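You operate a simulated robot arm through the tools that you are given. There is no shell and no other tool. Be economical: measure what you need, move in short steps, check, and stop when the job is done.

Carry out the task below with a simulated robot arm. There is one attempt and no reset: what you move stays moved.

Task
Put the yellow strap block on the top of the tool chest away on the top of the stock counter. Push the tools drawer shut. Stack the 40 pleated filter from the top of the tool chest on top of the 10 pleated filter. Take the green tray and leave it on the low shelf of the pump bay. Press the red bleed button on the hose rack two times. Press the red key of the ratchet two times. Take the fan nozzle on the top of the stock counter and put it away on the parts end of the spray bench. Stack the tall filter box labelled "LOT 31" from the top of the stock counter on top of the tall filter box that says "LOT 27". Take the red pack on the free end of the board counter and put it away on the red bay of the side bench. The order is free.

It is judged by the outcome, as a careful person would: the job done as asked, and still so three seconds after it is handed in. It fails if anything else is knocked over, pushed out of place, dropped, spilled or broken.

Robot
A 7-joint arm with a vacuum gripper on a trunk, on a base that drives. Base frame: it is fixed to the floor where the robot stands at the start and does not move with it; the origin is under the middle of the robot, x ahead of it, y to its left, z up; the surface under the hand at the start is at about z = 930. Lengths are in mm, angles in rad, forces in N, time in s.
With the tool pointing down near the work surface it reaches from about 120 to 640 mm from the robot's upright axis, wherever it stands. Its first joint turns from -2.007 to 2.007 rad. Places, roughly: fan nozzle [-5750, 1000, 1000]; green tray (16x11x3 cm) [-2500, 1000, 900]; low shelf of the pump bay [-1300, 1100, 200]; parts end of the spray bench [-4900, -1000, 900]; pleated filter [750, -250, 1000]; red bay of the side bench [-400, 1100, 800]; red bleed button on the hose rack [-4600, 900, 800]; red key of the ratchet [-5700, 1100, 900]; red pack [-8000, 1000, 750]; tall filter box [-6000, 1000, 1000]; tools drawer [400, 300, 800]; top of the stock counter [-6100, 1100, 900]; yellow strap block (6x6x3 cm) [500, 200, 900]. Payload 2.55 kg.
Tool frame: the origin (TCP) lies in the middle of the cups' lips, and z points out of the cups. The gripper has 1 cup of 44 mm across, covering 44 by 44 mm (tool x, y); the bellows give 20 mm. With the vacuum on, a cup seals on a smooth face that it is pressed against (1 to 4 N); it does not hold porous or soft things. The pull reaches 55 N.
Orientation is that of the tool frame in the base frame, as [roll, pitch, yaw] about the fixed x, y, z axes, in that order (R = Rz(yaw) Ry(pitch) Rx(roll)). With the cups facing straight down, the tool's x points along the base's -x, its y along +y and its z along -z.

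Tools
- The arm moves only by the tool apply_moves. Its arguments are lists of equal length, an entry for each row: "translation": the shift along the base's x, y, z in mm, a list of three; "delta_rot": the turn, a rotation vector about the base's x, y, z in rad, a list of three. In form: {"translation": [[dx, dy, dz], ...], "delta_rot": [[rx, ry, rz], ...]}. A call has 1 to 12 rows; each row is the pose to reach, as a shift and turn from the pose commanded when the call began. "vacuum" is the vacuum: 1 switches it on, 0 off, set as the call begins (left out, the last holds). Each row takes 0.2 s and may step no farther than 50 mm and 0.15 rad from the row before; otherwise, or with a gripper value out of range, the whole call is refused. Where a pose cannot be reached the arm comes as near as it can. A force on the tool above 40 N (or 10 N above the force at the start of the call, whichever is more), or a blocked arm, ends the call early, and 0.2 s more pass. The pull builds up within a second once a cup has sealed. Time passes only in rows, and 0.2 s behind the last, so rows that repeat a pose give it time. The reply holds the time, the measured pose of the TCP, the force on the tool along the base axes and the pull of the vacuum, in the units named above and with some noise, with the torque about the TCP (base axes, N m) and any sound that the robot's microphone picked up.
- Cameras (640 x 400 px; columns grow to the right, rows downward): "scene" is now at [-8.6, 201.2, 1781.2]; the picture's right is [0.44, -0.90, 0.00], its down [-0.84, -0.41, -0.36] and it looks along [0.33, 0.16, -0.93] (base axes); focal length 252 px, centre (320, 200). "wrist" rides on the gripper at [81, 6, -173] in the tool frame; the picture's right is [-0.08, 1.00, 0.00], its down [-0.89, -0.07, -0.45] and it looks along [-0.44, -0.04, 0.90] (tool axes); focal length 256 px, centre (320, 200). There is no depth. A picture from a camera that has moved, and an enlarged one, comes with that camera's place and axes in the base frame and with its lens.
- snapshot(camera): a new picture of that camera. The clock stands still meanwhile.
- slide_trunk(by): slides the trunk up (or, below 0, down) by that many mm; the arm and the scene camera ride with it, the base frame stays. It gives what a move gives, with no picture.
- roll_base(legs): drives the robot by 1 to 6 legs, each [ahead, left, turn to the left] in mm, mm and rad, along the robot's own axes; the way and the turn of a leg run together, so that a leg with both is an arc; at most 1500 mm and 3.142 rad a leg. The arm and the cameras ride along, it lands a little off, and it stops where it bumps. It gives what a move gives.
- aim_head(pan, tilt): turns the head with the scene camera to pan (to the left, within 2.705 rad either way) and tilt (down, from -0.506 to 1.204), counted from straight ahead of the robot. It gives what a move gives.
- zoom(camera, box): a new picture of the part [left, top, right, bottom] of that camera's present view, enlarged. The clock stands still meanwhile.
- sign_off(): hands the job in; it is judged then, once.

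Go step by step. Nothing tells you exact positions but the pictures and the camera data: compare them with the known pose of the tool, close in by small moves and look again before you grip or let go. The budget is 217 turns and 198 pictures, counting those below and the enlarged ones. Unless the task says otherwise, let go and move clear before handing in, and close with one line.

The tools are called after ">>>" as a command line: name --argument value ..., lists and objects as JSON in quotes. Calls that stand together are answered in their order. apply_moves: Moves the arm, as the interface text tells. Its arguments: {"type":"object","properties":{"translation":{"type":"array"},"delta_rot":{"type":"array"},"vacuum":{"type":"number"}},"required":["translation","delta_rot"]} The other tools are called the same way: slide_trunk (by) slides the trunk up or down; roll_base (legs) drives the base; aim_head (pan, tilt) turns the head that bears the scene camera; snapshot (camera) takes a picture; zoom (camera, box) takes an enlarged picture of a part of a camera's view; sign_off () hands the job in.

At the start:

```text
time_s: 0.0
position: [397.7, 3.7, 1223.7]
tool_rot: [-3.141, 0.0, 3.141]
ft_force: [-0.3, 0.1, -0.6]
ft_torque: [0.02, 0.0, 0.02]
pull: 0.2
trunk travel left (down, up): [-900.0, 90.0]
robot x, y, heading: [-0.7, -1.1, 0.001]
head pan, tilt: [0.452, 1.201]
```

scene: 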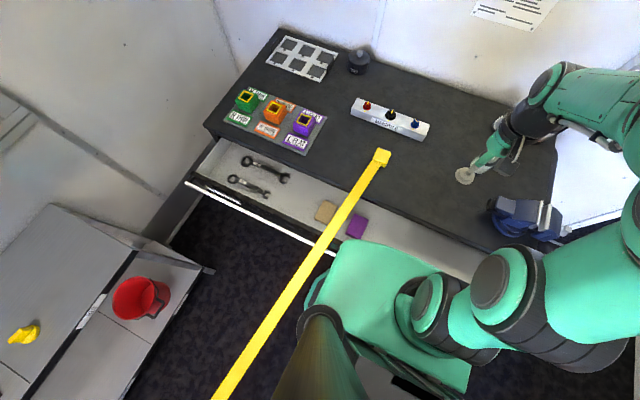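
wrist: 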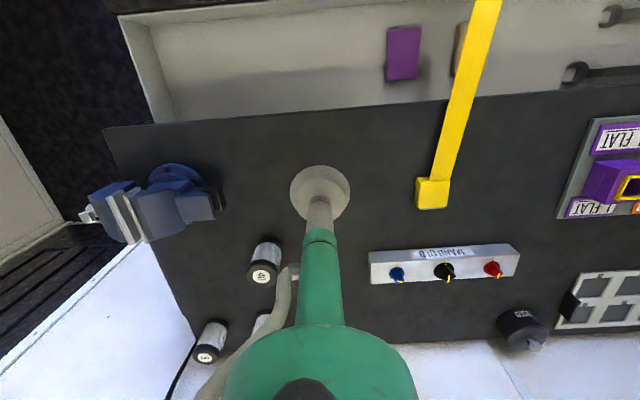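

I see the tool chest ahead with an open drawer, the yellow block with a long strap, and filters at the right. I'll look around first with the head.

>>> aim_head --pan 0 --tilt 0.7

>>> snapshot --camera "scene"

>>> zoom --camera "wrist" --box '[160, 200, 340, 380]'

```text
time_s: 0.9
position: [396.8, 4.3, 1223.4]
tool_rot: [-3.141, 0.001, -3.141]
ft_force: [-0.7, 0.3, -0.5]
ft_torque: [-0.03, 0.0, 0.03]
pull: 0.1
trunk travel left (down, up): [-900.0, 90.0]
robot x, y, heading: [0.9, 2.2, 0.003]
head pan, tilt: [0.0, 0.7]
```

```text
195 pictures are left
camera scene: at [26.0, 176.9, 1817.1], right [0.0, -1.0, 0.0], down [-0.64, 0.0, -0.76], along [0.76, 0.0, -0.64], focal length 252 px, centre (320, 200)
```

scene: 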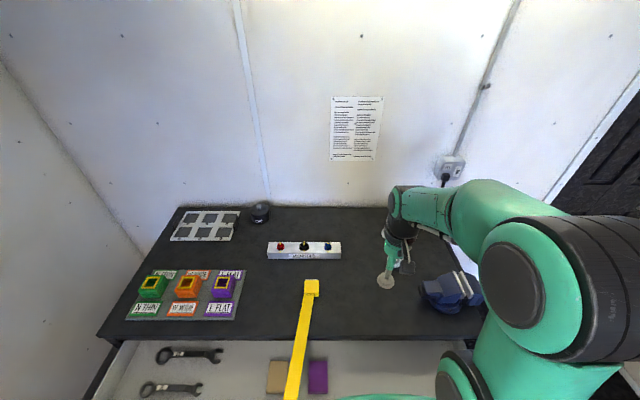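

```text
2.22 times, centred on (250, 290) of wrist
camera zoom: at [315.6, 9.6, 1396.1], right [0.08, 1.0, 0.0], down [0.89, -0.07, 0.45], along [0.44, -0.04, -0.9], focal length 569 px, centre (476, 0)
```

zoom: 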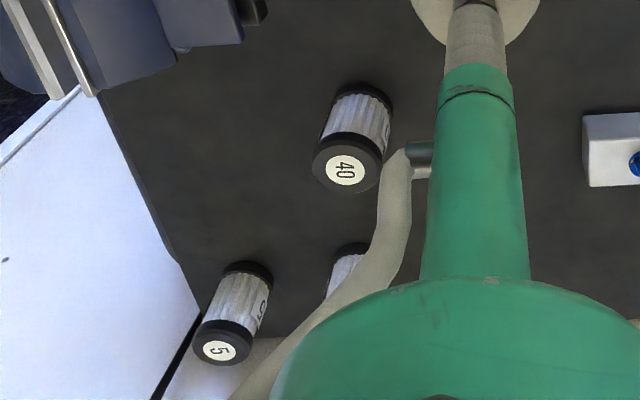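

The strap runs from the block towards the robot; I need to see where it ends, and see all the filters.

>>> aim_head --pan 0.8 --tilt 1.2

>>> snapshot --camera "scene"

>>> aim_head --pan 1.6 --tilt 0.8

>>> snapshot --camera "scene"

>>> aim_head --pan 2.6 --tilt 0.5

>>> snapshot --camera "scene"

```text
time_s: 2.1
position: [397.2, 3.5, 1223.2]
tool_rot: [-3.141, 0.0, -3.141]
ft_force: [-0.2, 0.0, 0.8]
ft_torque: [-0.01, -0.04, -0.03]
pull: 0.0
trunk travel left (down, up): [-900.0, 90.0]
robot x, y, heading: [0.7, 0.2, -0.003]
head pan, tilt: [0.799, 1.201]
```

```text
193 pictures are left
camera scene: at [-19.8, 216.8, 1781.2], right [0.72, -0.7, 0.0], down [-0.65, -0.67, -0.36], along [0.25, 0.26, -0.93], focal length 252 px, centre (320, 200)
```

scene: 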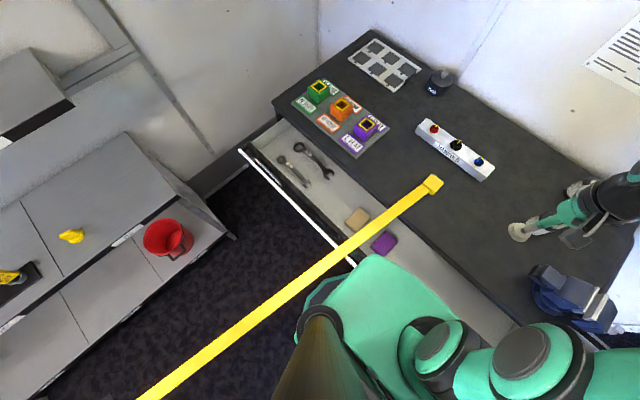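

```text
time_s: 3.2
position: [398.8, 4.5, 1224.1]
tool_rot: [3.141, 0.0, -3.14]
ft_force: [-0.8, -0.2, 0.1]
ft_torque: [0.01, 0.05, 0.0]
pull: 0.1
trunk travel left (down, up): [-900.0, 90.0]
robot x, y, heading: [0.7, -0.1, -0.0]
head pan, tilt: [1.6, 0.799]
```

```text
192 pictures are left
camera scene: at [-61.2, 257.4, 1808.9], right [1.0, 0.03, 0.0], down [0.02, -0.72, -0.7], along [-0.02, 0.7, -0.72], focal length 252 px, centre (320, 200)
```

scene: 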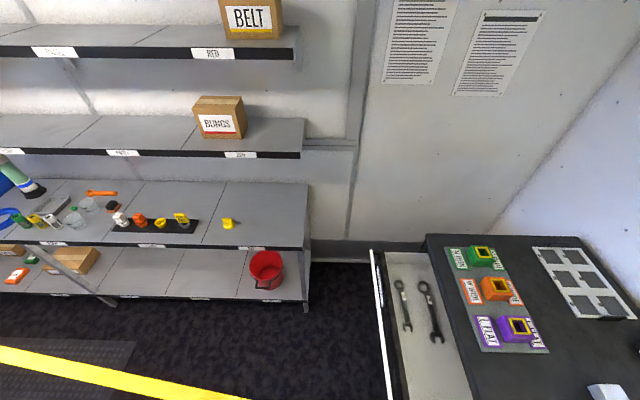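

```text
time_s: 4.5
position: [397.7, 4.3, 1222.8]
tool_rot: [3.14, 0.002, -3.141]
ft_force: [1.1, 0.1, -0.5]
ft_torque: [0.0, -0.01, 0.02]
pull: 0.1
trunk travel left (down, up): [-900.0, 90.0]
robot x, y, heading: [2.2, 0.2, 0.004]
head pan, tilt: [2.601, 0.499]
```

```text
191 pictures are left
camera scene: at [-136.8, 223.7, 1834.9], right [0.52, 0.86, 0.0], down [0.41, -0.25, -0.88], along [-0.75, 0.45, -0.48], focal length 252 px, centre (320, 200)
```

scene: 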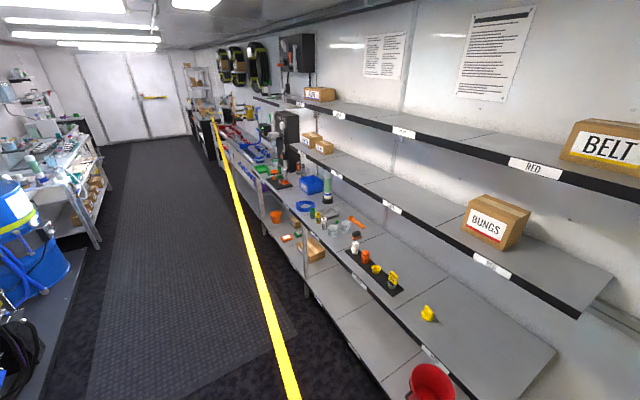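

A strap stretches along the aisle from the block to the stock counter. Let me zoom on its far end.

>>> zoom --camera "scene" --box '[170, 60, 330, 160]'

>>> zoom --camera "scene" --box '[200, 120, 440, 270]'

>>> zoom --camera "scene" --box '[0, 60, 120, 260]'

```text
4.00 times, centred on (250, 110) of scene
camera zoom: at [-136.8, 223.7, 1834.9], right [0.52, 0.86, 0.0], down [0.41, -0.25, -0.88], along [-0.75, 0.45, -0.48], focal length 1010 px, centre (600, 560)
```

zoom: 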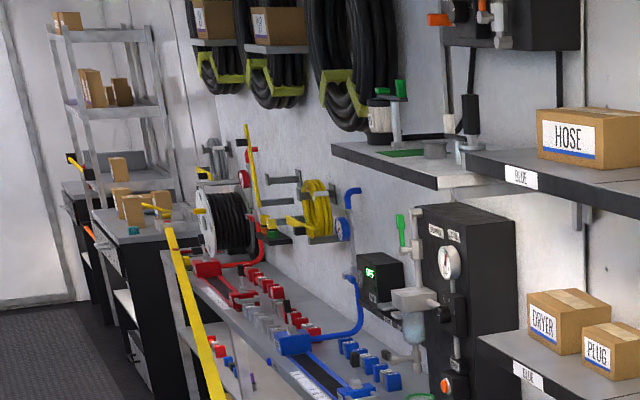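

```text
2.67 times, centred on (320, 195) of scene
camera zoom: at [-136.8, 223.7, 1834.9], right [0.52, 0.86, 0.0], down [0.41, -0.25, -0.88], along [-0.75, 0.45, -0.48], focal length 674 px, centre (320, 213)
```

zoom: 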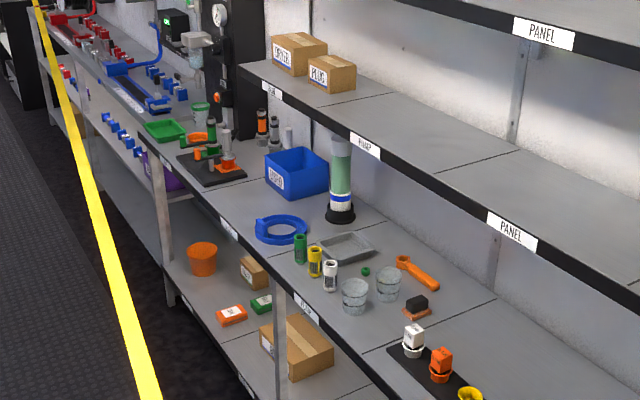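

```text
2.00 times, centred on (60, 160) of scene
camera zoom: at [-136.8, 223.7, 1834.9], right [0.52, 0.86, 0.0], down [0.41, -0.25, -0.88], along [-0.75, 0.45, -0.48], focal length 505 px, centre (840, 280)
```

zoom: 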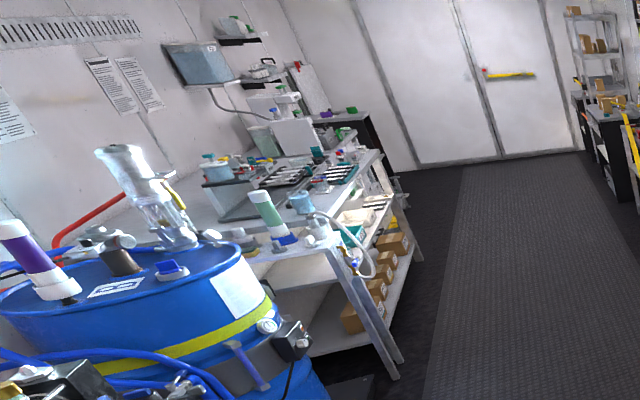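

First the filters: I'll move the wrist camera so all of them are in view.

>>> apply_moves --translation '[[0, -45, 15], [0, -90, 30], [0, -135, 45], [0, -180, 60], [0, -220, 75]]' --delta_rot '[[0, 0, 0], [0, 0, 0], [0, 0, 0], [0, 0, 0], [0, 0, 0]]'

>>> snapshot --camera "wrist"

>>> aim_head --pan -0.3 --tilt 0.7

>>> snapshot --camera "scene"

```text
time_s: 5.7
position: [383.1, -195.1, 1228.6]
tool_rot: [-3.136, 0.01, 3.141]
ft_force: [0.2, -0.1, -0.1]
ft_torque: [0.03, 0.0, 0.0]
pull: 0.1
out of reach, approached as far as the arm can: row 1, 2, 3, 4, 5
trunk travel left (down, up): [-900.0, 90.0]
robot x, y, heading: [1.8, -0.4, -0.004]
head pan, tilt: [2.601, 0.499]
```

```text
187 pictures are left
camera wrist: at [299.8, -188.6, 1399.9], right [0.08, 1.0, 0.0], down [0.89, -0.07, 0.46], along [0.45, -0.04, -0.89], focal length 256 px, centre (320, 200)
```

wrist: 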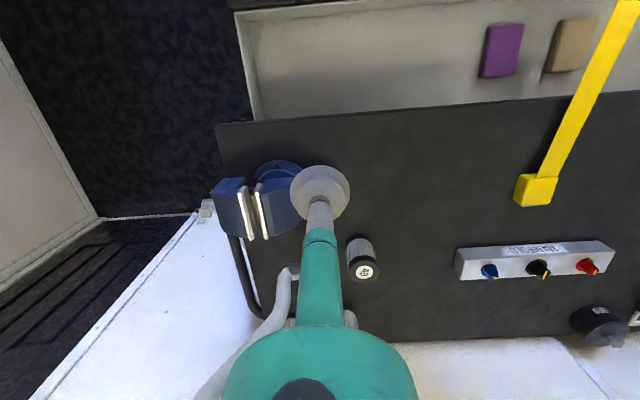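

```text
time_s: 8.2
position: [382.1, -193.7, 1229.3]
tool_rot: [-3.135, 0.013, -3.141]
ft_force: [-0.4, 0.5, -0.4]
ft_torque: [0.01, -0.02, -0.03]
pull: 0.0
trunk travel left (down, up): [-900.0, 90.0]
robot x, y, heading: [1.4, 1.8, -0.002]
head pan, tilt: [-0.3, 0.7]
```

```text
186 pictures are left
camera scene: at [22.3, 151.6, 1817.2], right [-0.3, -0.96, 0.0], down [-0.62, 0.19, -0.76], along [0.73, -0.23, -0.64], focal length 252 px, centre (320, 200)
```

scene: 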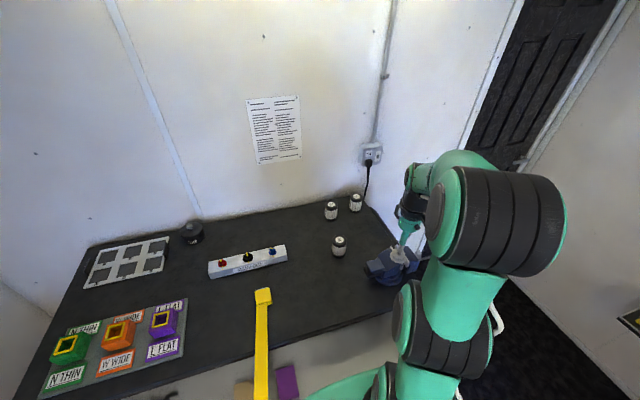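

>>> zoom --camera "scene" --box '[300, 180, 380, 270]'

```text
4.44 times, centred on (340, 225) of scene
camera zoom: at [22.3, 151.6, 1817.2], right [-0.3, -0.96, 0.0], down [-0.62, 0.19, -0.76], along [0.73, -0.23, -0.64], focal length 1122 px, centre (231, 89)
```

zoom: 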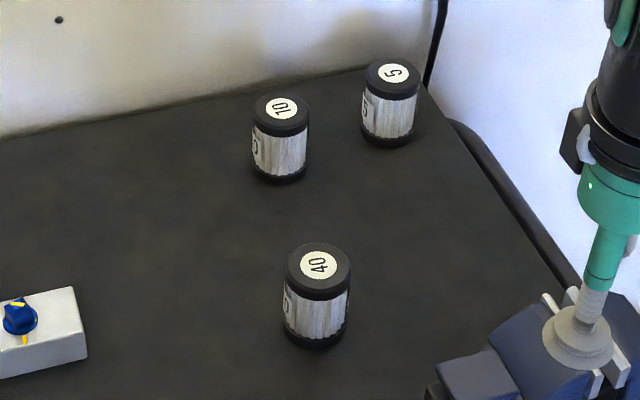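

Filter 10 is at the back, filter 40 in front of it. The strap would be in the way of most driving, so I take the strap block first, at about (535, 202, 960).

>>> apply_moves --translation '[[0, 45, -15], [5, 90, -30], [10, 135, -45], [15, 180, -60], [30, 225, -75], [45, 270, -90], [65, 315, -100], [85, 350, -110], [110, 375, -125], [140, 392, -140], [153, 396, -160]]' --delta_rot '[[0, 0, 0], [0, 0, 0], [0, 0, 0], [0, 0, 0], [0, 0, 0], [0, 0, 0], [0, 0, 0], [0, 0, 0], [0, 0, 0], [0, 0, 0], [0, 0, 0]]'

>>> snapshot --camera "wrist"

```text
refused: row 7 steps farther than a row can; nothing moved
```

```text
184 pictures are left
camera wrist: at [299.4, -186.3, 1400.6], right [0.08, 1.0, -0.01], down [0.89, -0.07, 0.46], along [0.45, -0.04, -0.89], focal length 256 px, centre (320, 200)
```

wrist: 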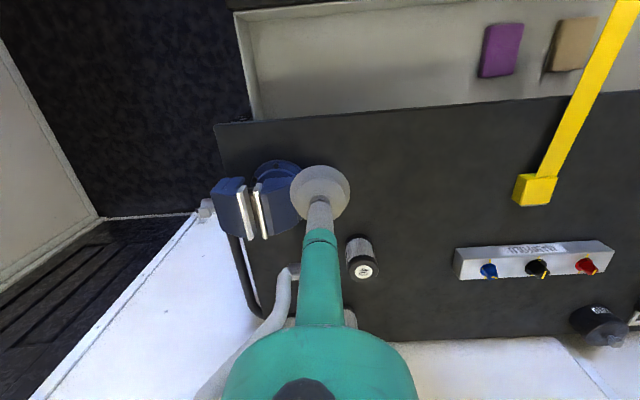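

One row was too long; redo with shorter steps.

>>> apply_moves --translation '[[0, 40, -15], [5, 80, -30], [10, 120, -45], [15, 160, -60], [25, 200, -75], [40, 240, -90], [60, 280, -100], [80, 315, -110], [105, 350, -125], [130, 380, -140], [148, 396, -155]]' --delta_rot '[[0, 0, 0], [0, 0, 0], [0, 0, 0], [0, 0, 0], [0, 0, 0], [0, 0, 0], [0, 0, 0], [0, 0, 0], [0, 0, 0], [0, 0, 0], [0, 0, 0]]'

>>> snapshot --camera "wrist"

```text
time_s: 10.6
position: [534.7, 202.5, 1072.6]
tool_rot: [3.141, -0.002, 3.141]
ft_force: [0.0, 0.1, -0.4]
ft_torque: [-0.03, 0.01, -0.01]
pull: 0.0
trunk travel left (down, up): [-900.0, 90.0]
robot x, y, heading: [3.4, -1.1, 0.001]
head pan, tilt: [-0.3, 0.7]
```

```text
183 pictures are left
camera wrist: at [453.3, 207.9, 1244.7], right [0.08, 1.0, 0.0], down [0.89, -0.07, 0.44], along [0.44, -0.04, -0.9], focal length 256 px, centre (320, 200)
```

wrist: 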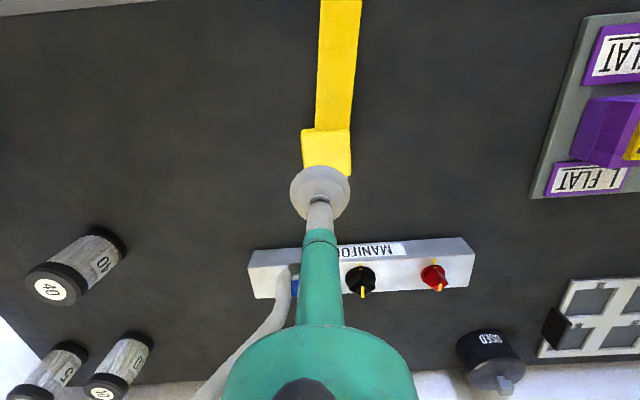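

The block is nearly under the cup, about (531, 207). Descend with vacuum on.

>>> apply_moves --translation '[[-2, 4, -40], [-4, 5, -80], [-4, 5, -98], [-4, 5, -106], [-4, 5, -112], [-4, 5, -116]]' --delta_rot '[[0, 0, 0], [0, 0, 0], [0, 0, 0], [0, 0, 0], [0, 0, 0], [0, 0, 0]]' --vacuum 1

>>> snapshot --camera "wrist"

```text
time_s: 12.0
position: [527.7, 206.7, 957.6]
tool_rot: [3.14, 0.0, -3.141]
ft_force: [0.7, -0.7, 1.3]
ft_torque: [0.0, 0.01, -0.07]
pull: 0.0
trunk travel left (down, up): [-900.0, 90.0]
robot x, y, heading: [0.4, 0.1, -0.002]
head pan, tilt: [-0.3, 0.7]
```

```text
182 pictures are left
camera wrist: at [446.6, 212.5, 1130.2], right [0.08, 1.0, 0.0], down [0.89, -0.07, 0.45], along [0.44, -0.04, -0.9], focal length 256 px, centre (320, 200)
```

wrist: 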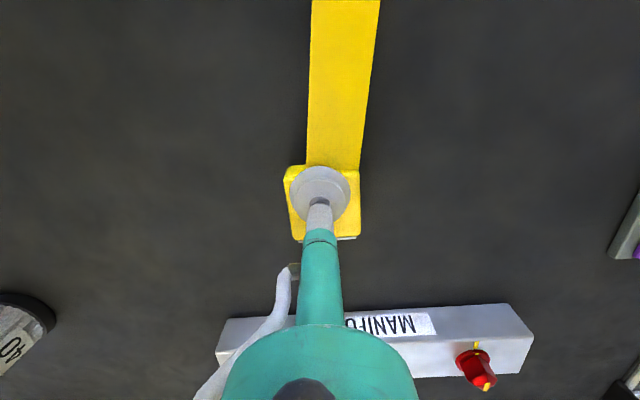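

Contact, but the cup is near the block's front edge; I'll shift 8 mm further and press.

>>> apply_moves --translation '[[0, 0, 10], [9, 1, 10], [9, 1, 0], [9, 1, -4], [9, 1, -4], [9, 1, -4]]' --delta_rot '[[0, 0, 0], [0, 0, 0], [0, 0, 0], [0, 0, 0], [0, 0, 0], [0, 0, 0]]' --vacuum 1

```text
time_s: 13.4
position: [538.0, 207.6, 958.6]
tool_rot: [3.139, 0.006, 3.141]
ft_force: [0.4, -4.3, 26.3]
ft_torque: [-0.16, 0.27, -0.04]
pull: 55.1
trunk travel left (down, up): [-900.0, 90.0]
robot x, y, heading: [1.1, -1.8, -0.004]
head pan, tilt: [-0.3, 0.7]
```

Sealed. Lift and check.

>>> apply_moves --translation '[[0, 0, 15], [0, 0, 30], [0, 0, 50], [0, 0, 75], [0, 0, 100]]' --delta_rot '[[0, 0, 0], [0, 0, 0], [0, 0, 0], [0, 0, 0], [0, 0, 0]]'

>>> aim_head --pan 0.5 --tilt 1.0

>>> snapshot --camera "scene"

```text
time_s: 14.6
position: [538.6, 210.1, 1055.0]
tool_rot: [3.141, -0.001, 3.141]
ft_force: [-0.3, 0.5, -1.2]
ft_torque: [0.01, -0.01, 0.01]
pull: 54.5
trunk travel left (down, up): [-900.0, 90.0]
robot x, y, heading: [1.9, 0.7, 0.001]
head pan, tilt: [-0.3, 0.7]
```

```text
time_s: 15.7
position: [539.0, 209.7, 1054.7]
tool_rot: [-3.141, 0.0, 3.14]
ft_force: [0.4, -0.1, -1.3]
ft_torque: [0.02, 0.02, 0.0]
pull: 55.1
trunk travel left (down, up): [-900.0, 90.0]
robot x, y, heading: [1.1, 2.0, 0.002]
head pan, tilt: [0.499, 1.0]
```

```text
181 pictures are left
camera scene: at [2.3, 210.1, 1793.8], right [0.48, -0.88, 0.0], down [-0.74, -0.4, -0.54], along [0.47, 0.26, -0.84], focal length 252 px, centre (320, 200)
```

scene: 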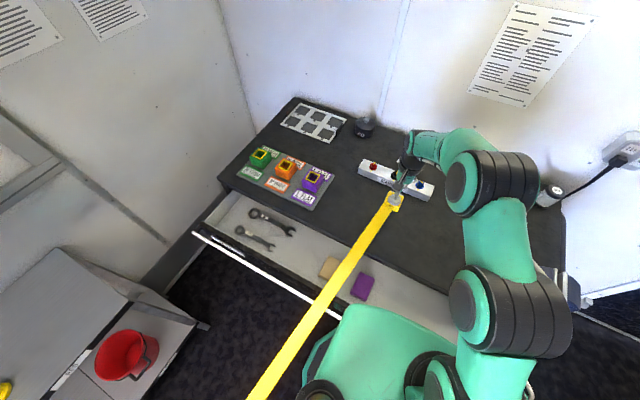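

Held. I'll tuck the arm to the left front so the strap stays clear of the trunk, then drive back down the aisle.

>>> apply_moves --translation '[[-35, 25, 5], [-70, 50, 10], [-105, 75, 20], [-140, 100, 30], [-175, 125, 40], [-210, 150, 50], [-245, 175, 50], [-280, 200, 50]]' --delta_rot '[[0, 0, 0], [0, 0, 0], [0, 0, 0], [0, 0, 0], [0, 0, 0], [0, 0, 0], [0, 0, 0], [0, 0, 0]]'

>>> aim_head --pan 2.6 --tilt 0.6

>>> snapshot --camera "scene"

>>> aim_head --pan -2.6 --tilt 0.6

>>> snapshot --camera "scene"

```text
time_s: 17.5
position: [255.8, 407.9, 1102.4]
tool_rot: [3.142, 0.003, -3.141]
ft_force: [0.8, 0.4, -1.2]
ft_torque: [-0.03, -0.02, -0.01]
pull: 55.5
trunk travel left (down, up): [-900.0, 90.0]
robot x, y, heading: [0.3, 0.8, 0.001]
head pan, tilt: [0.499, 1.0]
```

```text
time_s: 19.5
position: [257.6, 407.5, 1102.2]
tool_rot: [-3.141, 0.001, -3.141]
ft_force: [-0.2, -0.2, -0.2]
ft_torque: [-0.04, 0.0, 0.03]
pull: 55.2
trunk travel left (down, up): [-900.0, 90.0]
robot x, y, heading: [2.3, 1.6, 0.002]
head pan, tilt: [2.601, 0.6]
```

```text
180 pictures are left
camera scene: at [-134.8, 222.3, 1825.8], right [0.52, 0.86, 0.0], down [0.48, -0.29, -0.82], along [-0.71, 0.43, -0.57], focal length 252 px, centre (320, 200)
```

scene: 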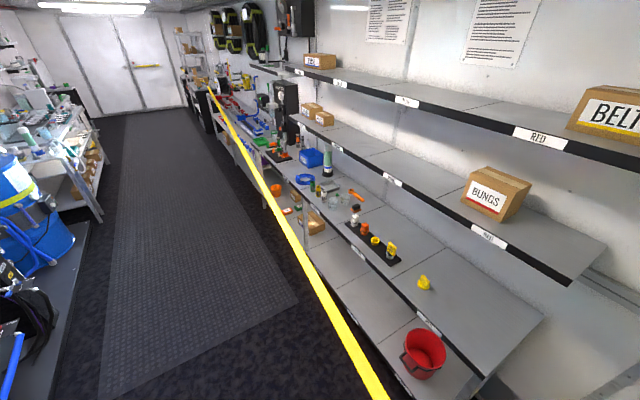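

```text
time_s: 23.6
position: [256.2, 406.1, 1104.0]
tool_rot: [-3.142, 0.002, 3.141]
ft_force: [-0.2, 0.4, -1.5]
ft_torque: [-0.01, 0.02, -0.03]
pull: 54.5
trunk travel left (down, up): [-900.0, 90.0]
robot x, y, heading: [-3.4, -1.4, -0.002]
head pan, tilt: [-2.601, 0.6]
```

```text
179 pictures are left
camera scene: at [-134.8, 131.2, 1825.8], right [-0.52, 0.86, 0.0], down [0.48, 0.29, -0.83], along [-0.71, -0.43, -0.56], focal length 252 px, centre (320, 200)
```

scene: 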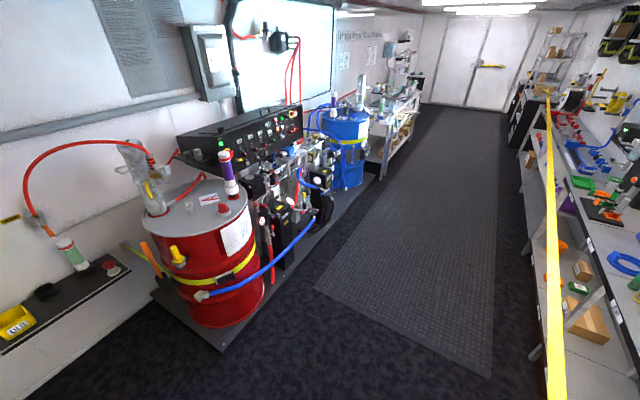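

The aisle is clear (y from about −870 to +850). Drive back in legs.

>>> roll_base --legs '[[-1500, 0, 0], [-1500, 0, 0], [-1500, 0, 0]]'

>>> aim_head --pan 2.3 --tilt 0.6

>>> snapshot --camera "scene"

```text
time_s: 45.1
position: [-4267.4, 366.4, 1101.9]
tool_rot: [3.141, -0.001, -3.119]
ft_force: [-0.1, 0.1, -1.3]
ft_torque: [-0.02, 0.01, 0.01]
pull: 54.9
trunk travel left (down, up): [-900.0, 90.0]
robot x, y, heading: [-4517.4, -44.9, 0.019]
head pan, tilt: [-2.601, 0.6]
```

```text
time_s: 49.0
position: [-4268.0, 366.5, 1103.2]
tool_rot: [-3.14, 0.001, -3.118]
ft_force: [0.4, 0.8, -1.2]
ft_torque: [-0.03, 0.03, 0.01]
pull: 54.7
trunk travel left (down, up): [-900.0, 90.0]
robot x, y, heading: [-4517.8, -45.6, 0.023]
head pan, tilt: [2.3, 0.6]
```

```text
178 pictures are left
camera scene: at [-4638.7, 193.9, 1825.8], right [0.73, 0.68, 0.0], down [0.39, -0.41, -0.83], along [-0.56, 0.6, -0.56], focal length 252 px, centre (320, 200)
```

scene: 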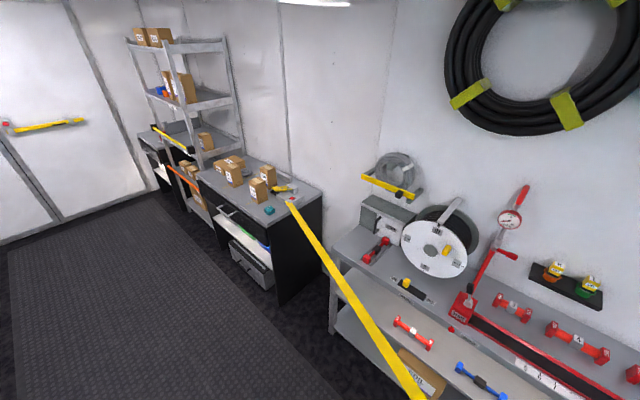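

>>> zoom --camera "scene" --box '[180, 130, 340, 230]'

```text
4.00 times, centred on (260, 180) of scene
camera zoom: at [-4638.7, 193.9, 1825.8], right [0.73, 0.68, 0.0], down [0.39, -0.41, -0.83], along [-0.56, 0.6, -0.56], focal length 1010 px, centre (560, 280)
```

zoom: 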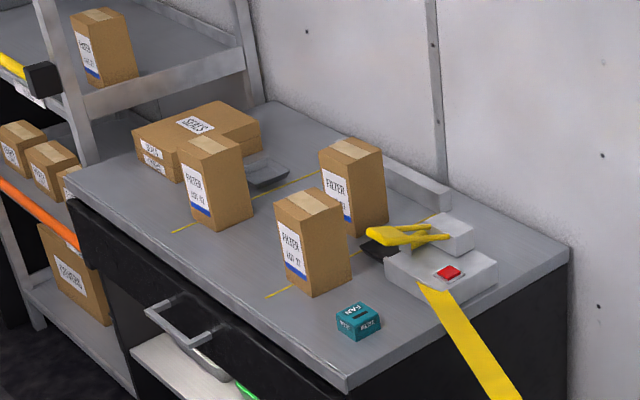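

The strap's other end is a ratchet with the red key on the stock counter's right end (~(−5642,1016)); fan nozzle (teal) is in front of it, filter boxes left. Drive on, turn to face the counter.

>>> roll_base --legs '[[-1230, 0, 0], [0, 0, 1.55], [330, 0, 0]]'

>>> aim_head --pan 0.2 --tilt 0.8

>>> snapshot --camera "scene"

```text
time_s: 60.9
position: [-6168.5, 506.4, 1102.5]
tool_rot: [-3.141, 0.001, -1.562]
ft_force: [-0.1, 0.4, -1.4]
ft_torque: [-0.01, 0.0, -0.04]
pull: 54.9
trunk travel left (down, up): [-900.0, 90.0]
robot x, y, heading: [-5759.1, 251.4, 1.579]
head pan, tilt: [2.3, 0.6]
```

```text
time_s: 62.9
position: [-6167.6, 504.3, 1103.2]
tool_rot: [3.141, -0.001, -1.562]
ft_force: [0.7, -0.4, -1.3]
ft_torque: [-0.02, 0.01, -0.04]
pull: 55.3
trunk travel left (down, up): [-900.0, 90.0]
robot x, y, heading: [-5757.1, 251.2, 1.584]
head pan, tilt: [0.201, 0.799]
```

```text
176 pictures are left
camera scene: at [-5950.8, 268.9, 1808.9], right [0.98, 0.21, 0.0], down [0.15, -0.7, -0.7], along [-0.15, 0.68, -0.72], focal length 252 px, centre (320, 200)
```

scene: 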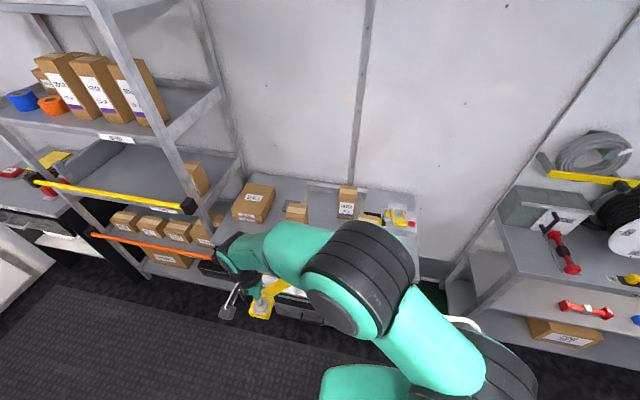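

>>> apply_moves --translation '[[40, 10, 0], [80, 20, 0], [120, 30, 0], [160, 40, 0], [200, 50, 0], [240, 60, 0], [280, 70, 0], [320, 80, 0], [360, 90, 0], [400, 100, 0]]' --delta_rot '[[0, 0, 0], [0, 0, 0], [0, 0, 0], [0, 0, 0], [0, 0, 0], [0, 0, 0], [0, 0, 0], [0, 0, 0], [0, 0, 0], [0, 0, 0]]'

>>> snapshot --camera "wrist"

>>> snapshot --camera "scene"

```text
time_s: 65.0
position: [-5767.7, 604.8, 1105.4]
tool_rot: [3.141, 0.001, -1.558]
ft_force: [-0.7, -0.3, -1.0]
ft_torque: [-0.02, 0.03, 0.01]
pull: 55.1
trunk travel left (down, up): [-900.0, 90.0]
robot x, y, heading: [-5759.1, 250.3, 1.584]
head pan, tilt: [0.201, 0.799]
```

```text
175 pictures are left
camera wrist: at [-5773.2, 523.8, 1277.3], right [-1.0, 0.07, 0.0], down [0.06, 0.89, 0.45], along [0.03, 0.44, -0.9], focal length 256 px, centre (320, 200)
```

wrist: 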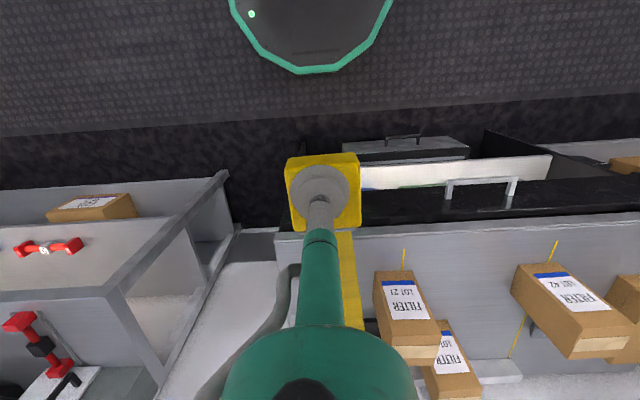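

```text
174 pictures are left
camera scene: at [-5949.5, 269.7, 1809.1], right [0.98, 0.21, 0.0], down [0.15, -0.7, -0.7], along [-0.15, 0.68, -0.72], focal length 252 px, centre (320, 200)
```

scene: 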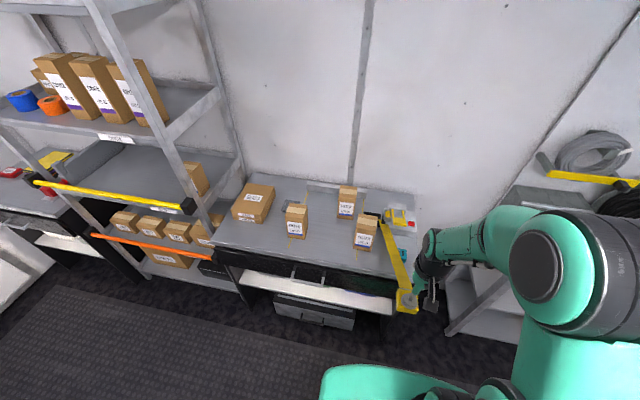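

>>> zoom --camera "scene" --box '[220, 160, 460, 310]'

```text
2.67 times, centred on (340, 235) of scene
camera zoom: at [-5949.5, 269.7, 1809.1], right [0.98, 0.21, 0.0], down [0.15, -0.7, -0.7], along [-0.15, 0.68, -0.72], focal length 674 px, centre (267, 107)
```

zoom: 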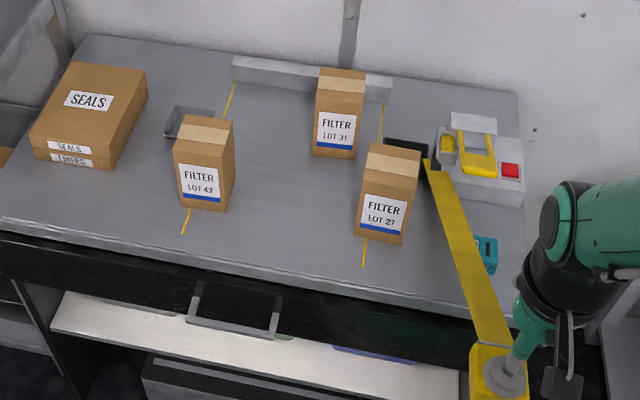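

Boxes: LOT 42 left, LOT 31 back, LOT 27 front right. Triangulating, the counter top is at z≈856, nozzle (−5732,905), red key (−5700,1061,911). I'll set the block between LOT 27 and the nozzle, near the ratchet; move closer first.

>>> roll_base --legs '[[120, 0, 0]]'

>>> apply_moves --translation '[[-10, 35, 0], [-20, 70, 0], [-30, 105, -10], [-30, 130, -20]]' --delta_rot '[[0, 0, 0], [0, 0, 0], [0, 0, 0], [0, 0, 0]]'

>>> snapshot --camera "wrist"

>>> zoom --camera "scene" --box '[220, 160, 460, 310]'

```text
time_s: 66.3
position: [-5768.3, 721.6, 1105.3]
tool_rot: [-3.142, 0.001, -1.563]
ft_force: [-0.3, 1.1, -1.0]
ft_torque: [-0.01, 0.0, 0.0]
pull: 55.0
trunk travel left (down, up): [-900.0, 90.0]
robot x, y, heading: [-5758.0, 368.2, 1.584]
head pan, tilt: [0.201, 0.799]
```

```text
time_s: 67.3
position: [-5799.4, 852.9, 1083.6]
tool_rot: [-3.141, 0.0, -1.562]
ft_force: [0.0, -0.3, -0.3]
ft_torque: [-0.04, -0.03, 0.02]
pull: 55.1
trunk travel left (down, up): [-900.0, 90.0]
robot x, y, heading: [-5764.0, 366.9, 1.576]
head pan, tilt: [0.201, 0.799]
```

```text
172 pictures are left
camera wrist: at [-5805.1, 771.4, 1256.7], right [-1.0, 0.07, 0.0], down [0.06, 0.89, 0.44], along [0.03, 0.44, -0.9], focal length 256 px, centre (320, 200)
```

wrist: 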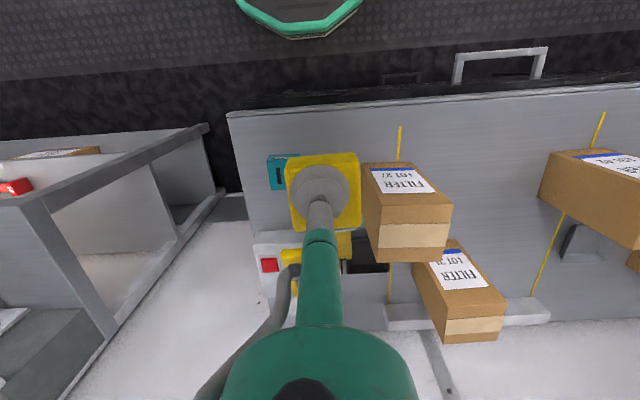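

```text
2.67 times, centred on (340, 235) of scene
camera zoom: at [-5951.6, 388.2, 1809.0], right [0.98, 0.21, 0.0], down [0.15, -0.7, -0.7], along [-0.14, 0.68, -0.72], focal length 674 px, centre (267, 107)
```

zoom: 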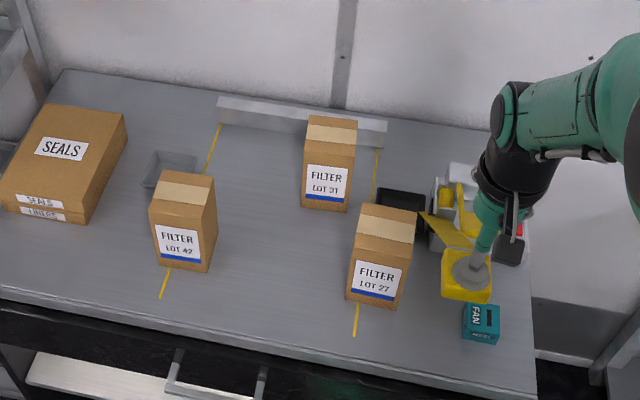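

Target (−5812, 858): about 20 mm clear of both LOT 27 and the nozzle. Descend.

>>> apply_moves --translation '[[-12, 5, -40], [-12, 5, -80], [-12, 5, -120], [-12, 5, -150], [-12, 5, -165], [-12, 5, -175]]' --delta_rot '[[0, 0, 0], [0, 0, 0], [0, 0, 0], [0, 0, 0], [0, 0, 0], [0, 0, 0]]'

>>> snapshot --camera "wrist"

>>> zoom --camera "scene" --box '[320, 200, 440, 300]'

```text
time_s: 68.7
position: [-5810.1, 856.6, 909.1]
tool_rot: [3.141, -0.001, -1.562]
ft_force: [0.0, 1.2, -1.2]
ft_torque: [-0.03, -0.05, 0.01]
pull: 55.0
trunk travel left (down, up): [-900.0, 90.0]
robot x, y, heading: [-5761.4, 366.3, 1.578]
head pan, tilt: [0.201, 0.799]
```

```text
170 pictures are left
camera wrist: at [-5817.1, 775.2, 1081.8], right [-1.0, 0.07, 0.0], down [0.06, 0.89, 0.45], along [0.03, 0.44, -0.9], focal length 256 px, centre (320, 200)
```

wrist: 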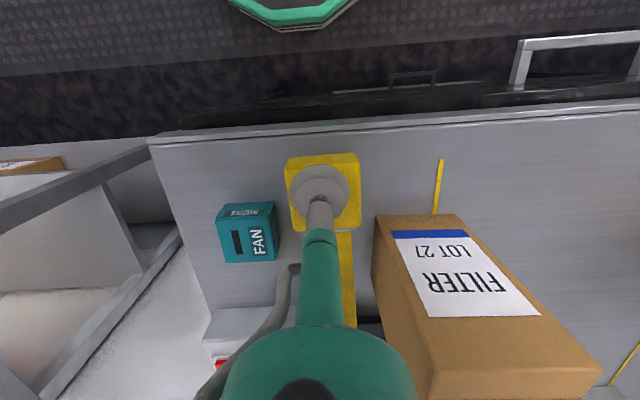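

```text
4.00 times, centred on (380, 250) of scene
camera zoom: at [-5952.1, 387.3, 1808.9], right [0.98, 0.21, 0.0], down [0.15, -0.7, -0.7], along [-0.14, 0.68, -0.72], focal length 1010 px, centre (80, 0)
```

zoom: 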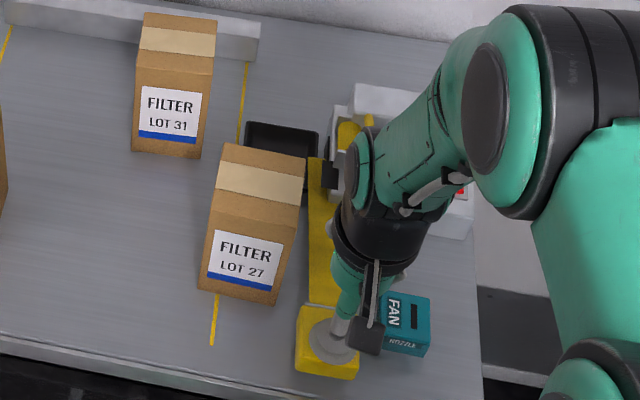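

Clear on both sides. Lower gently to touch.

>>> apply_moves --translation '[[0, 0, -8], [0, 0, -14], [0, 0, -19], [0, 0, -23]]' --delta_rot '[[0, 0, 0], [0, 0, 0], [0, 0, 0], [0, 0, 0]]'

```text
time_s: 69.7
position: [-5810.1, 857.3, 890.3]
tool_rot: [-3.14, 0.005, -1.561]
ft_force: [1.7, -3.4, 18.0]
ft_torque: [-0.05, 0.05, -0.01]
pull: 54.7
trunk travel left (down, up): [-900.0, 90.0]
robot x, y, heading: [-5760.5, 370.9, 1.584]
head pan, tilt: [0.201, 0.799]
```

Touching. Release and lift.

>>> apply_moves --translation '[[0, 0, 2], [0, 0, 2], [0, 0, 2], [0, 0, 6], [0, 0, 15], [0, 0, 50], [0, 0, 95], [0, -40, 120], [0, -80, 130]]' --delta_rot '[[0, 0, 0], [0, 0, 0], [0, 0, 0], [0, 0, 0], [0, 0, 0], [0, 0, 0], [0, 0, 0], [0, 0, 0], [0, 0, 0]]' --vacuum 0

>>> snapshot --camera "wrist"

```text
time_s: 71.7
position: [-5811.2, 778.1, 1019.0]
tool_rot: [3.141, -0.001, -1.564]
ft_force: [-0.1, -0.3, -0.7]
ft_torque: [0.0, -0.01, 0.0]
pull: 0.0
trunk travel left (down, up): [-900.0, 90.0]
robot x, y, heading: [-5760.4, 366.5, 1.579]
head pan, tilt: [0.201, 0.799]
```

```text
168 pictures are left
camera wrist: at [-5817.8, 695.0, 1191.4], right [-1.0, 0.07, 0.0], down [0.06, 0.89, 0.45], along [0.03, 0.44, -0.9], focal length 256 px, centre (320, 200)
```

wrist: 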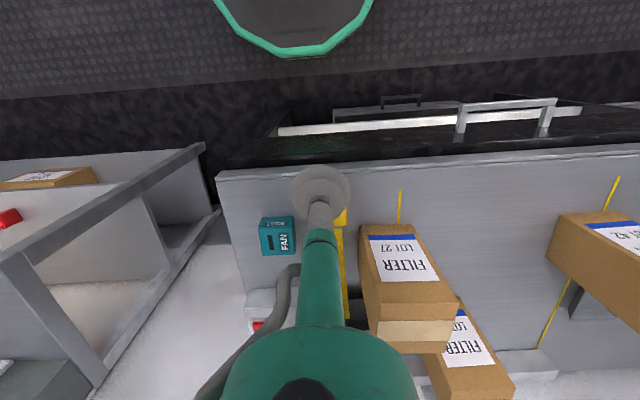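

Block is set down. Now the red key at (−5700,1061): shift the arm right, raise, and drive 105 mm closer.

>>> apply_moves --translation '[[40, 0, 15], [80, 0, 30], [110, 0, 40]]' --delta_rot '[[0, 0, 0], [0, 0, 0], [0, 0, 0]]'

>>> roll_base --legs '[[105, 0, 0]]'

>>> apply_moves --translation '[[0, 40, 0], [0, 80, 0], [0, 110, -10]]' --delta_rot '[[0, 0, 0], [0, 0, 0], [0, 0, 0]]'

>>> snapshot --camera "wrist"

>>> snapshot --camera "scene"

```text
time_s: 72.5
position: [-5701.1, 777.2, 1058.8]
tool_rot: [3.141, -0.001, -1.562]
ft_force: [0.1, 0.4, 0.5]
ft_torque: [0.0, 0.02, 0.03]
pull: 0.0
trunk travel left (down, up): [-900.0, 90.0]
robot x, y, heading: [-5760.1, 371.4, 1.58]
head pan, tilt: [0.201, 0.799]
```

```text
time_s: 73.7
position: [-5702.5, 882.1, 1058.4]
tool_rot: [-3.141, 0.0, -1.561]
ft_force: [0.8, 0.1, -0.1]
ft_torque: [0.0, 0.01, -0.01]
pull: 0.0
trunk travel left (down, up): [-900.0, 90.0]
robot x, y, heading: [-5760.3, 473.7, 1.578]
head pan, tilt: [0.201, 0.799]
```

```text
time_s: 74.5
position: [-5701.5, 993.0, 1049.1]
tool_rot: [3.141, -0.003, -1.56]
ft_force: [0.3, -0.5, -0.3]
ft_torque: [0.01, 0.0, -0.02]
pull: 0.0
trunk travel left (down, up): [-900.0, 90.0]
robot x, y, heading: [-5758.2, 476.4, 1.582]
head pan, tilt: [0.201, 0.799]
```

```text
167 pictures are left
camera wrist: at [-5708.7, 912.6, 1221.7], right [-1.0, 0.07, 0.0], down [0.06, 0.89, 0.44], along [0.03, 0.44, -0.9], focal length 256 px, centre (320, 200)
```

wrist: 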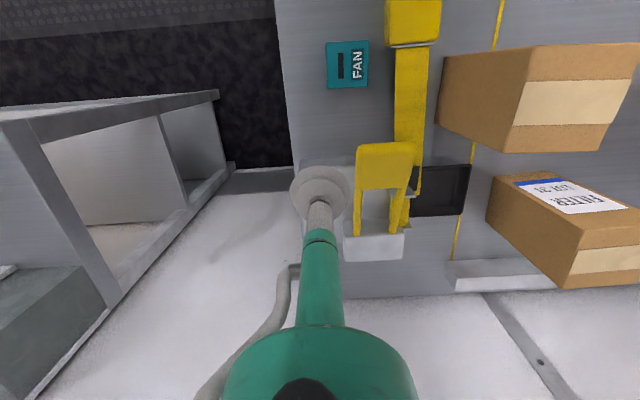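

```text
166 pictures are left
camera scene: at [-5952.7, 493.5, 1808.9], right [0.98, 0.21, 0.0], down [0.15, -0.7, -0.7], along [-0.15, 0.68, -0.72], focal length 252 px, centre (320, 200)
```

scene: 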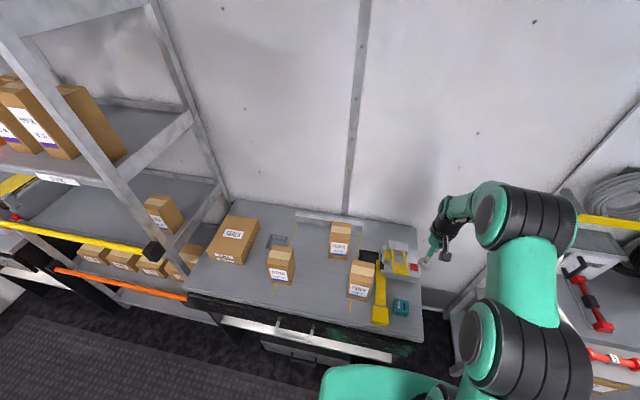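

>>> zoom --camera "scene" --box '[360, 220, 456, 280]'

```text
6.67 times, centred on (408, 250) of scene
camera zoom: at [-5952.7, 493.5, 1808.9], right [0.98, 0.21, 0.0], down [0.15, -0.7, -0.7], along [-0.15, 0.68, -0.72], focal length 1684 px, centre (-267, -133)
```

zoom: 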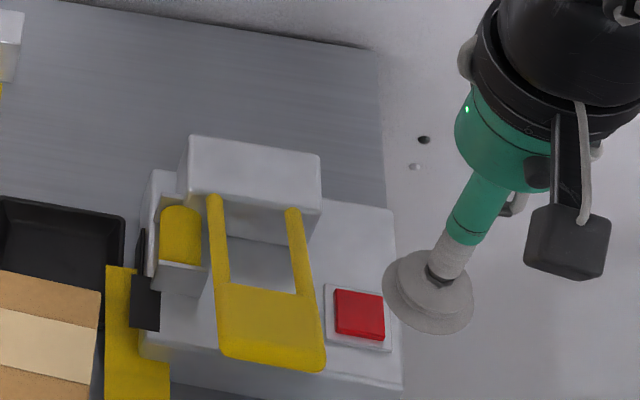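

The key is at about (−5696,1064, ~908), with the yellow lever just left; I'll aim a few mm to the right of center and come down.

>>> apply_moves --translation '[[6, 35, 0], [12, 71, 0], [12, 71, -40], [12, 71, -80], [12, 71, -105]]' --delta_rot '[[0, 0, 0], [0, 0, 0], [0, 0, 0], [0, 0, 0], [0, 0, 0]]'

>>> zoom --camera "scene" --box '[360, 220, 456, 280]'

>>> snapshot --camera "wrist"

```text
time_s: 75.7
position: [-5691.3, 1064.6, 944.0]
tool_rot: [-3.14, -0.001, -1.561]
ft_force: [0.4, -0.2, -0.1]
ft_torque: [-0.02, -0.02, 0.0]
pull: 0.0
trunk travel left (down, up): [-900.0, 90.0]
robot x, y, heading: [-5758.5, 472.9, 1.577]
head pan, tilt: [0.201, 0.799]
```

```text
6.67 times, centred on (408, 250) of scene
camera zoom: at [-5952.8, 492.4, 1809.0], right [0.98, 0.21, 0.0], down [0.15, -0.7, -0.7], along [-0.15, 0.68, -0.72], focal length 1684 px, centre (-267, -133)
```

zoom: 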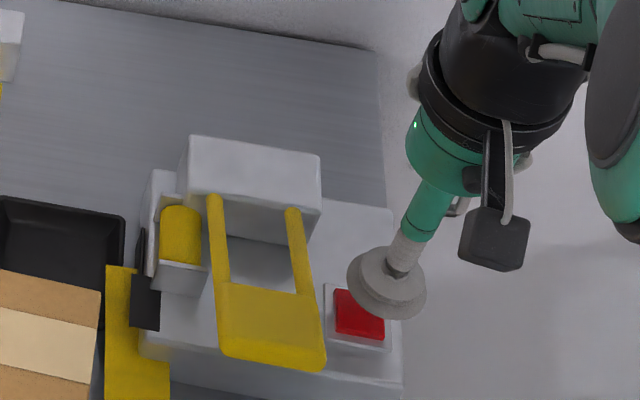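

```text
163 pictures are left
camera wrist: at [-5696.6, 982.6, 1116.3], right [-1.0, 0.07, 0.0], down [0.06, 0.89, 0.45], along [0.03, 0.44, -0.9], focal length 256 px, centre (320, 200)
```

wrist: 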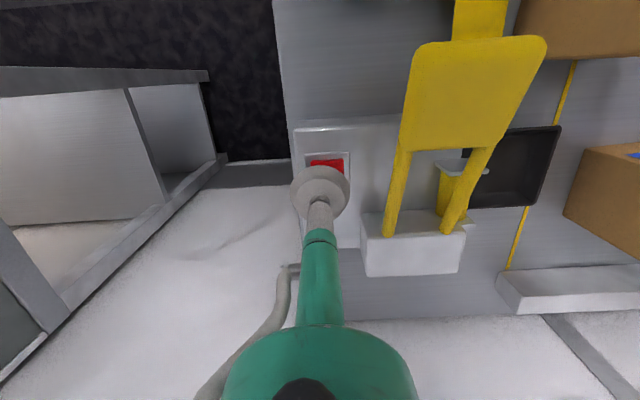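

>>> apply_moves --translation '[[0, -3, -15], [0, -3, -25], [0, -3, -31], [0, -3, -35], [0, -3, -39]]' --delta_rot '[[0, 0, 0], [0, 0, 0], [0, 0, 0], [0, 0, 0], [0, 0, 0]]'

```text
time_s: 76.8
position: [-5691.3, 1060.7, 904.1]
tool_rot: [-3.14, 0.001, -1.562]
ft_force: [0.1, 0.2, 1.8]
ft_torque: [0.02, 0.02, 0.0]
pull: 0.0
trunk travel left (down, up): [-900.0, 90.0]
robot x, y, heading: [-5762.2, 473.5, 1.579]
head pan, tilt: [0.201, 0.799]
heard: click
```

A click at z≈904. Lift and press a second time.

>>> apply_moves --translation '[[0, 0, 8], [0, 0, 20], [0, 0, 20], [0, 0, 20]]' --delta_rot '[[0, 0, 0], [0, 0, 0], [0, 0, 0], [0, 0, 0]]'

>>> snapshot --camera "wrist"

>>> apply_moves --translation '[[0, 0, -10], [0, 0, -16], [0, 0, -20]]' --delta_rot '[[0, 0, 0], [0, 0, 0], [0, 0, 0]]'

```text
time_s: 77.8
position: [-5690.9, 1059.6, 923.7]
tool_rot: [-3.141, -0.001, -1.561]
ft_force: [0.6, -0.9, -0.7]
ft_torque: [0.05, -0.02, -0.01]
pull: 0.1
trunk travel left (down, up): [-900.0, 90.0]
robot x, y, heading: [-5764.6, 474.6, 1.583]
head pan, tilt: [0.201, 0.799]
```

```text
162 pictures are left
camera wrist: at [-5697.1, 978.5, 1096.6], right [-1.0, 0.07, 0.0], down [0.06, 0.89, 0.45], along [0.03, 0.44, -0.9], focal length 256 px, centre (320, 200)
```

wrist: 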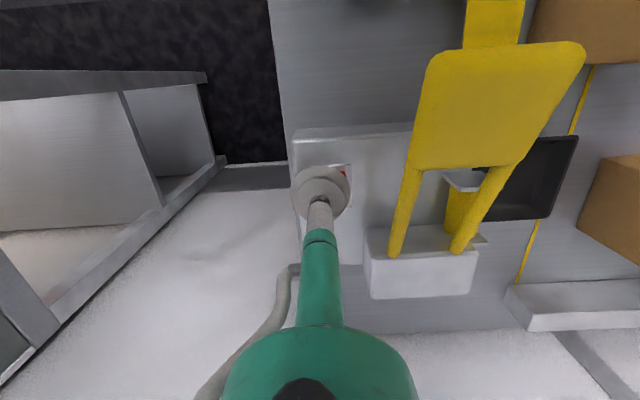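

```text
time_s: 78.7
position: [-5690.7, 1060.0, 904.1]
tool_rot: [3.141, -0.001, -1.562]
ft_force: [0.2, 0.1, 1.6]
ft_torque: [0.05, 0.04, 0.02]
pull: 0.1
trunk travel left (down, up): [-900.0, 90.0]
robot x, y, heading: [-5762.2, 476.8, 1.581]
head pan, tilt: [0.201, 0.799]
heard: click
```

Two clicks. Retract up and toward the robot, and look.

>>> apply_moves --translation '[[0, 0, 15], [0, 0, 50], [0, 0, 100], [0, -30, 135], [0, -80, 145], [0, -130, 150]]' --delta_rot '[[0, 0, 0], [0, 0, 0], [0, 0, 0], [0, 0, 0], [0, 0, 0], [0, 0, 0]]'

>>> zoom --camera "scene" --box '[200, 190, 456, 350]'

>>> snapshot --camera "wrist"

```text
refused: row 5 steps farther than a row can; nothing moved
```

```text
2.50 times, centred on (328, 270) of scene
camera zoom: at [-5952.7, 492.1, 1809.0], right [0.98, 0.21, 0.0], down [0.15, -0.7, -0.7], along [-0.15, 0.68, -0.72], focal length 631 px, centre (300, 25)
```

zoom: 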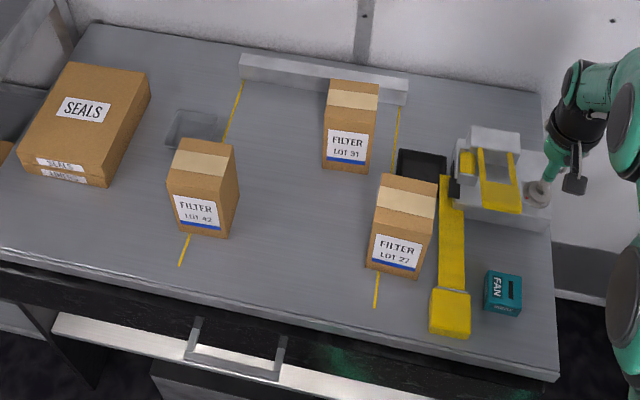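

```text
160 pictures are left
camera wrist: at [-5697.6, 978.1, 1076.6], right [-1.0, 0.07, 0.0], down [0.06, 0.89, 0.45], along [0.03, 0.44, -0.9], focal length 256 px, centre (320, 200)
```

wrist: 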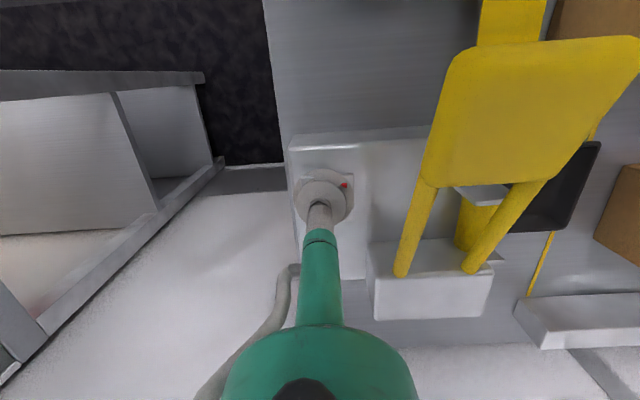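

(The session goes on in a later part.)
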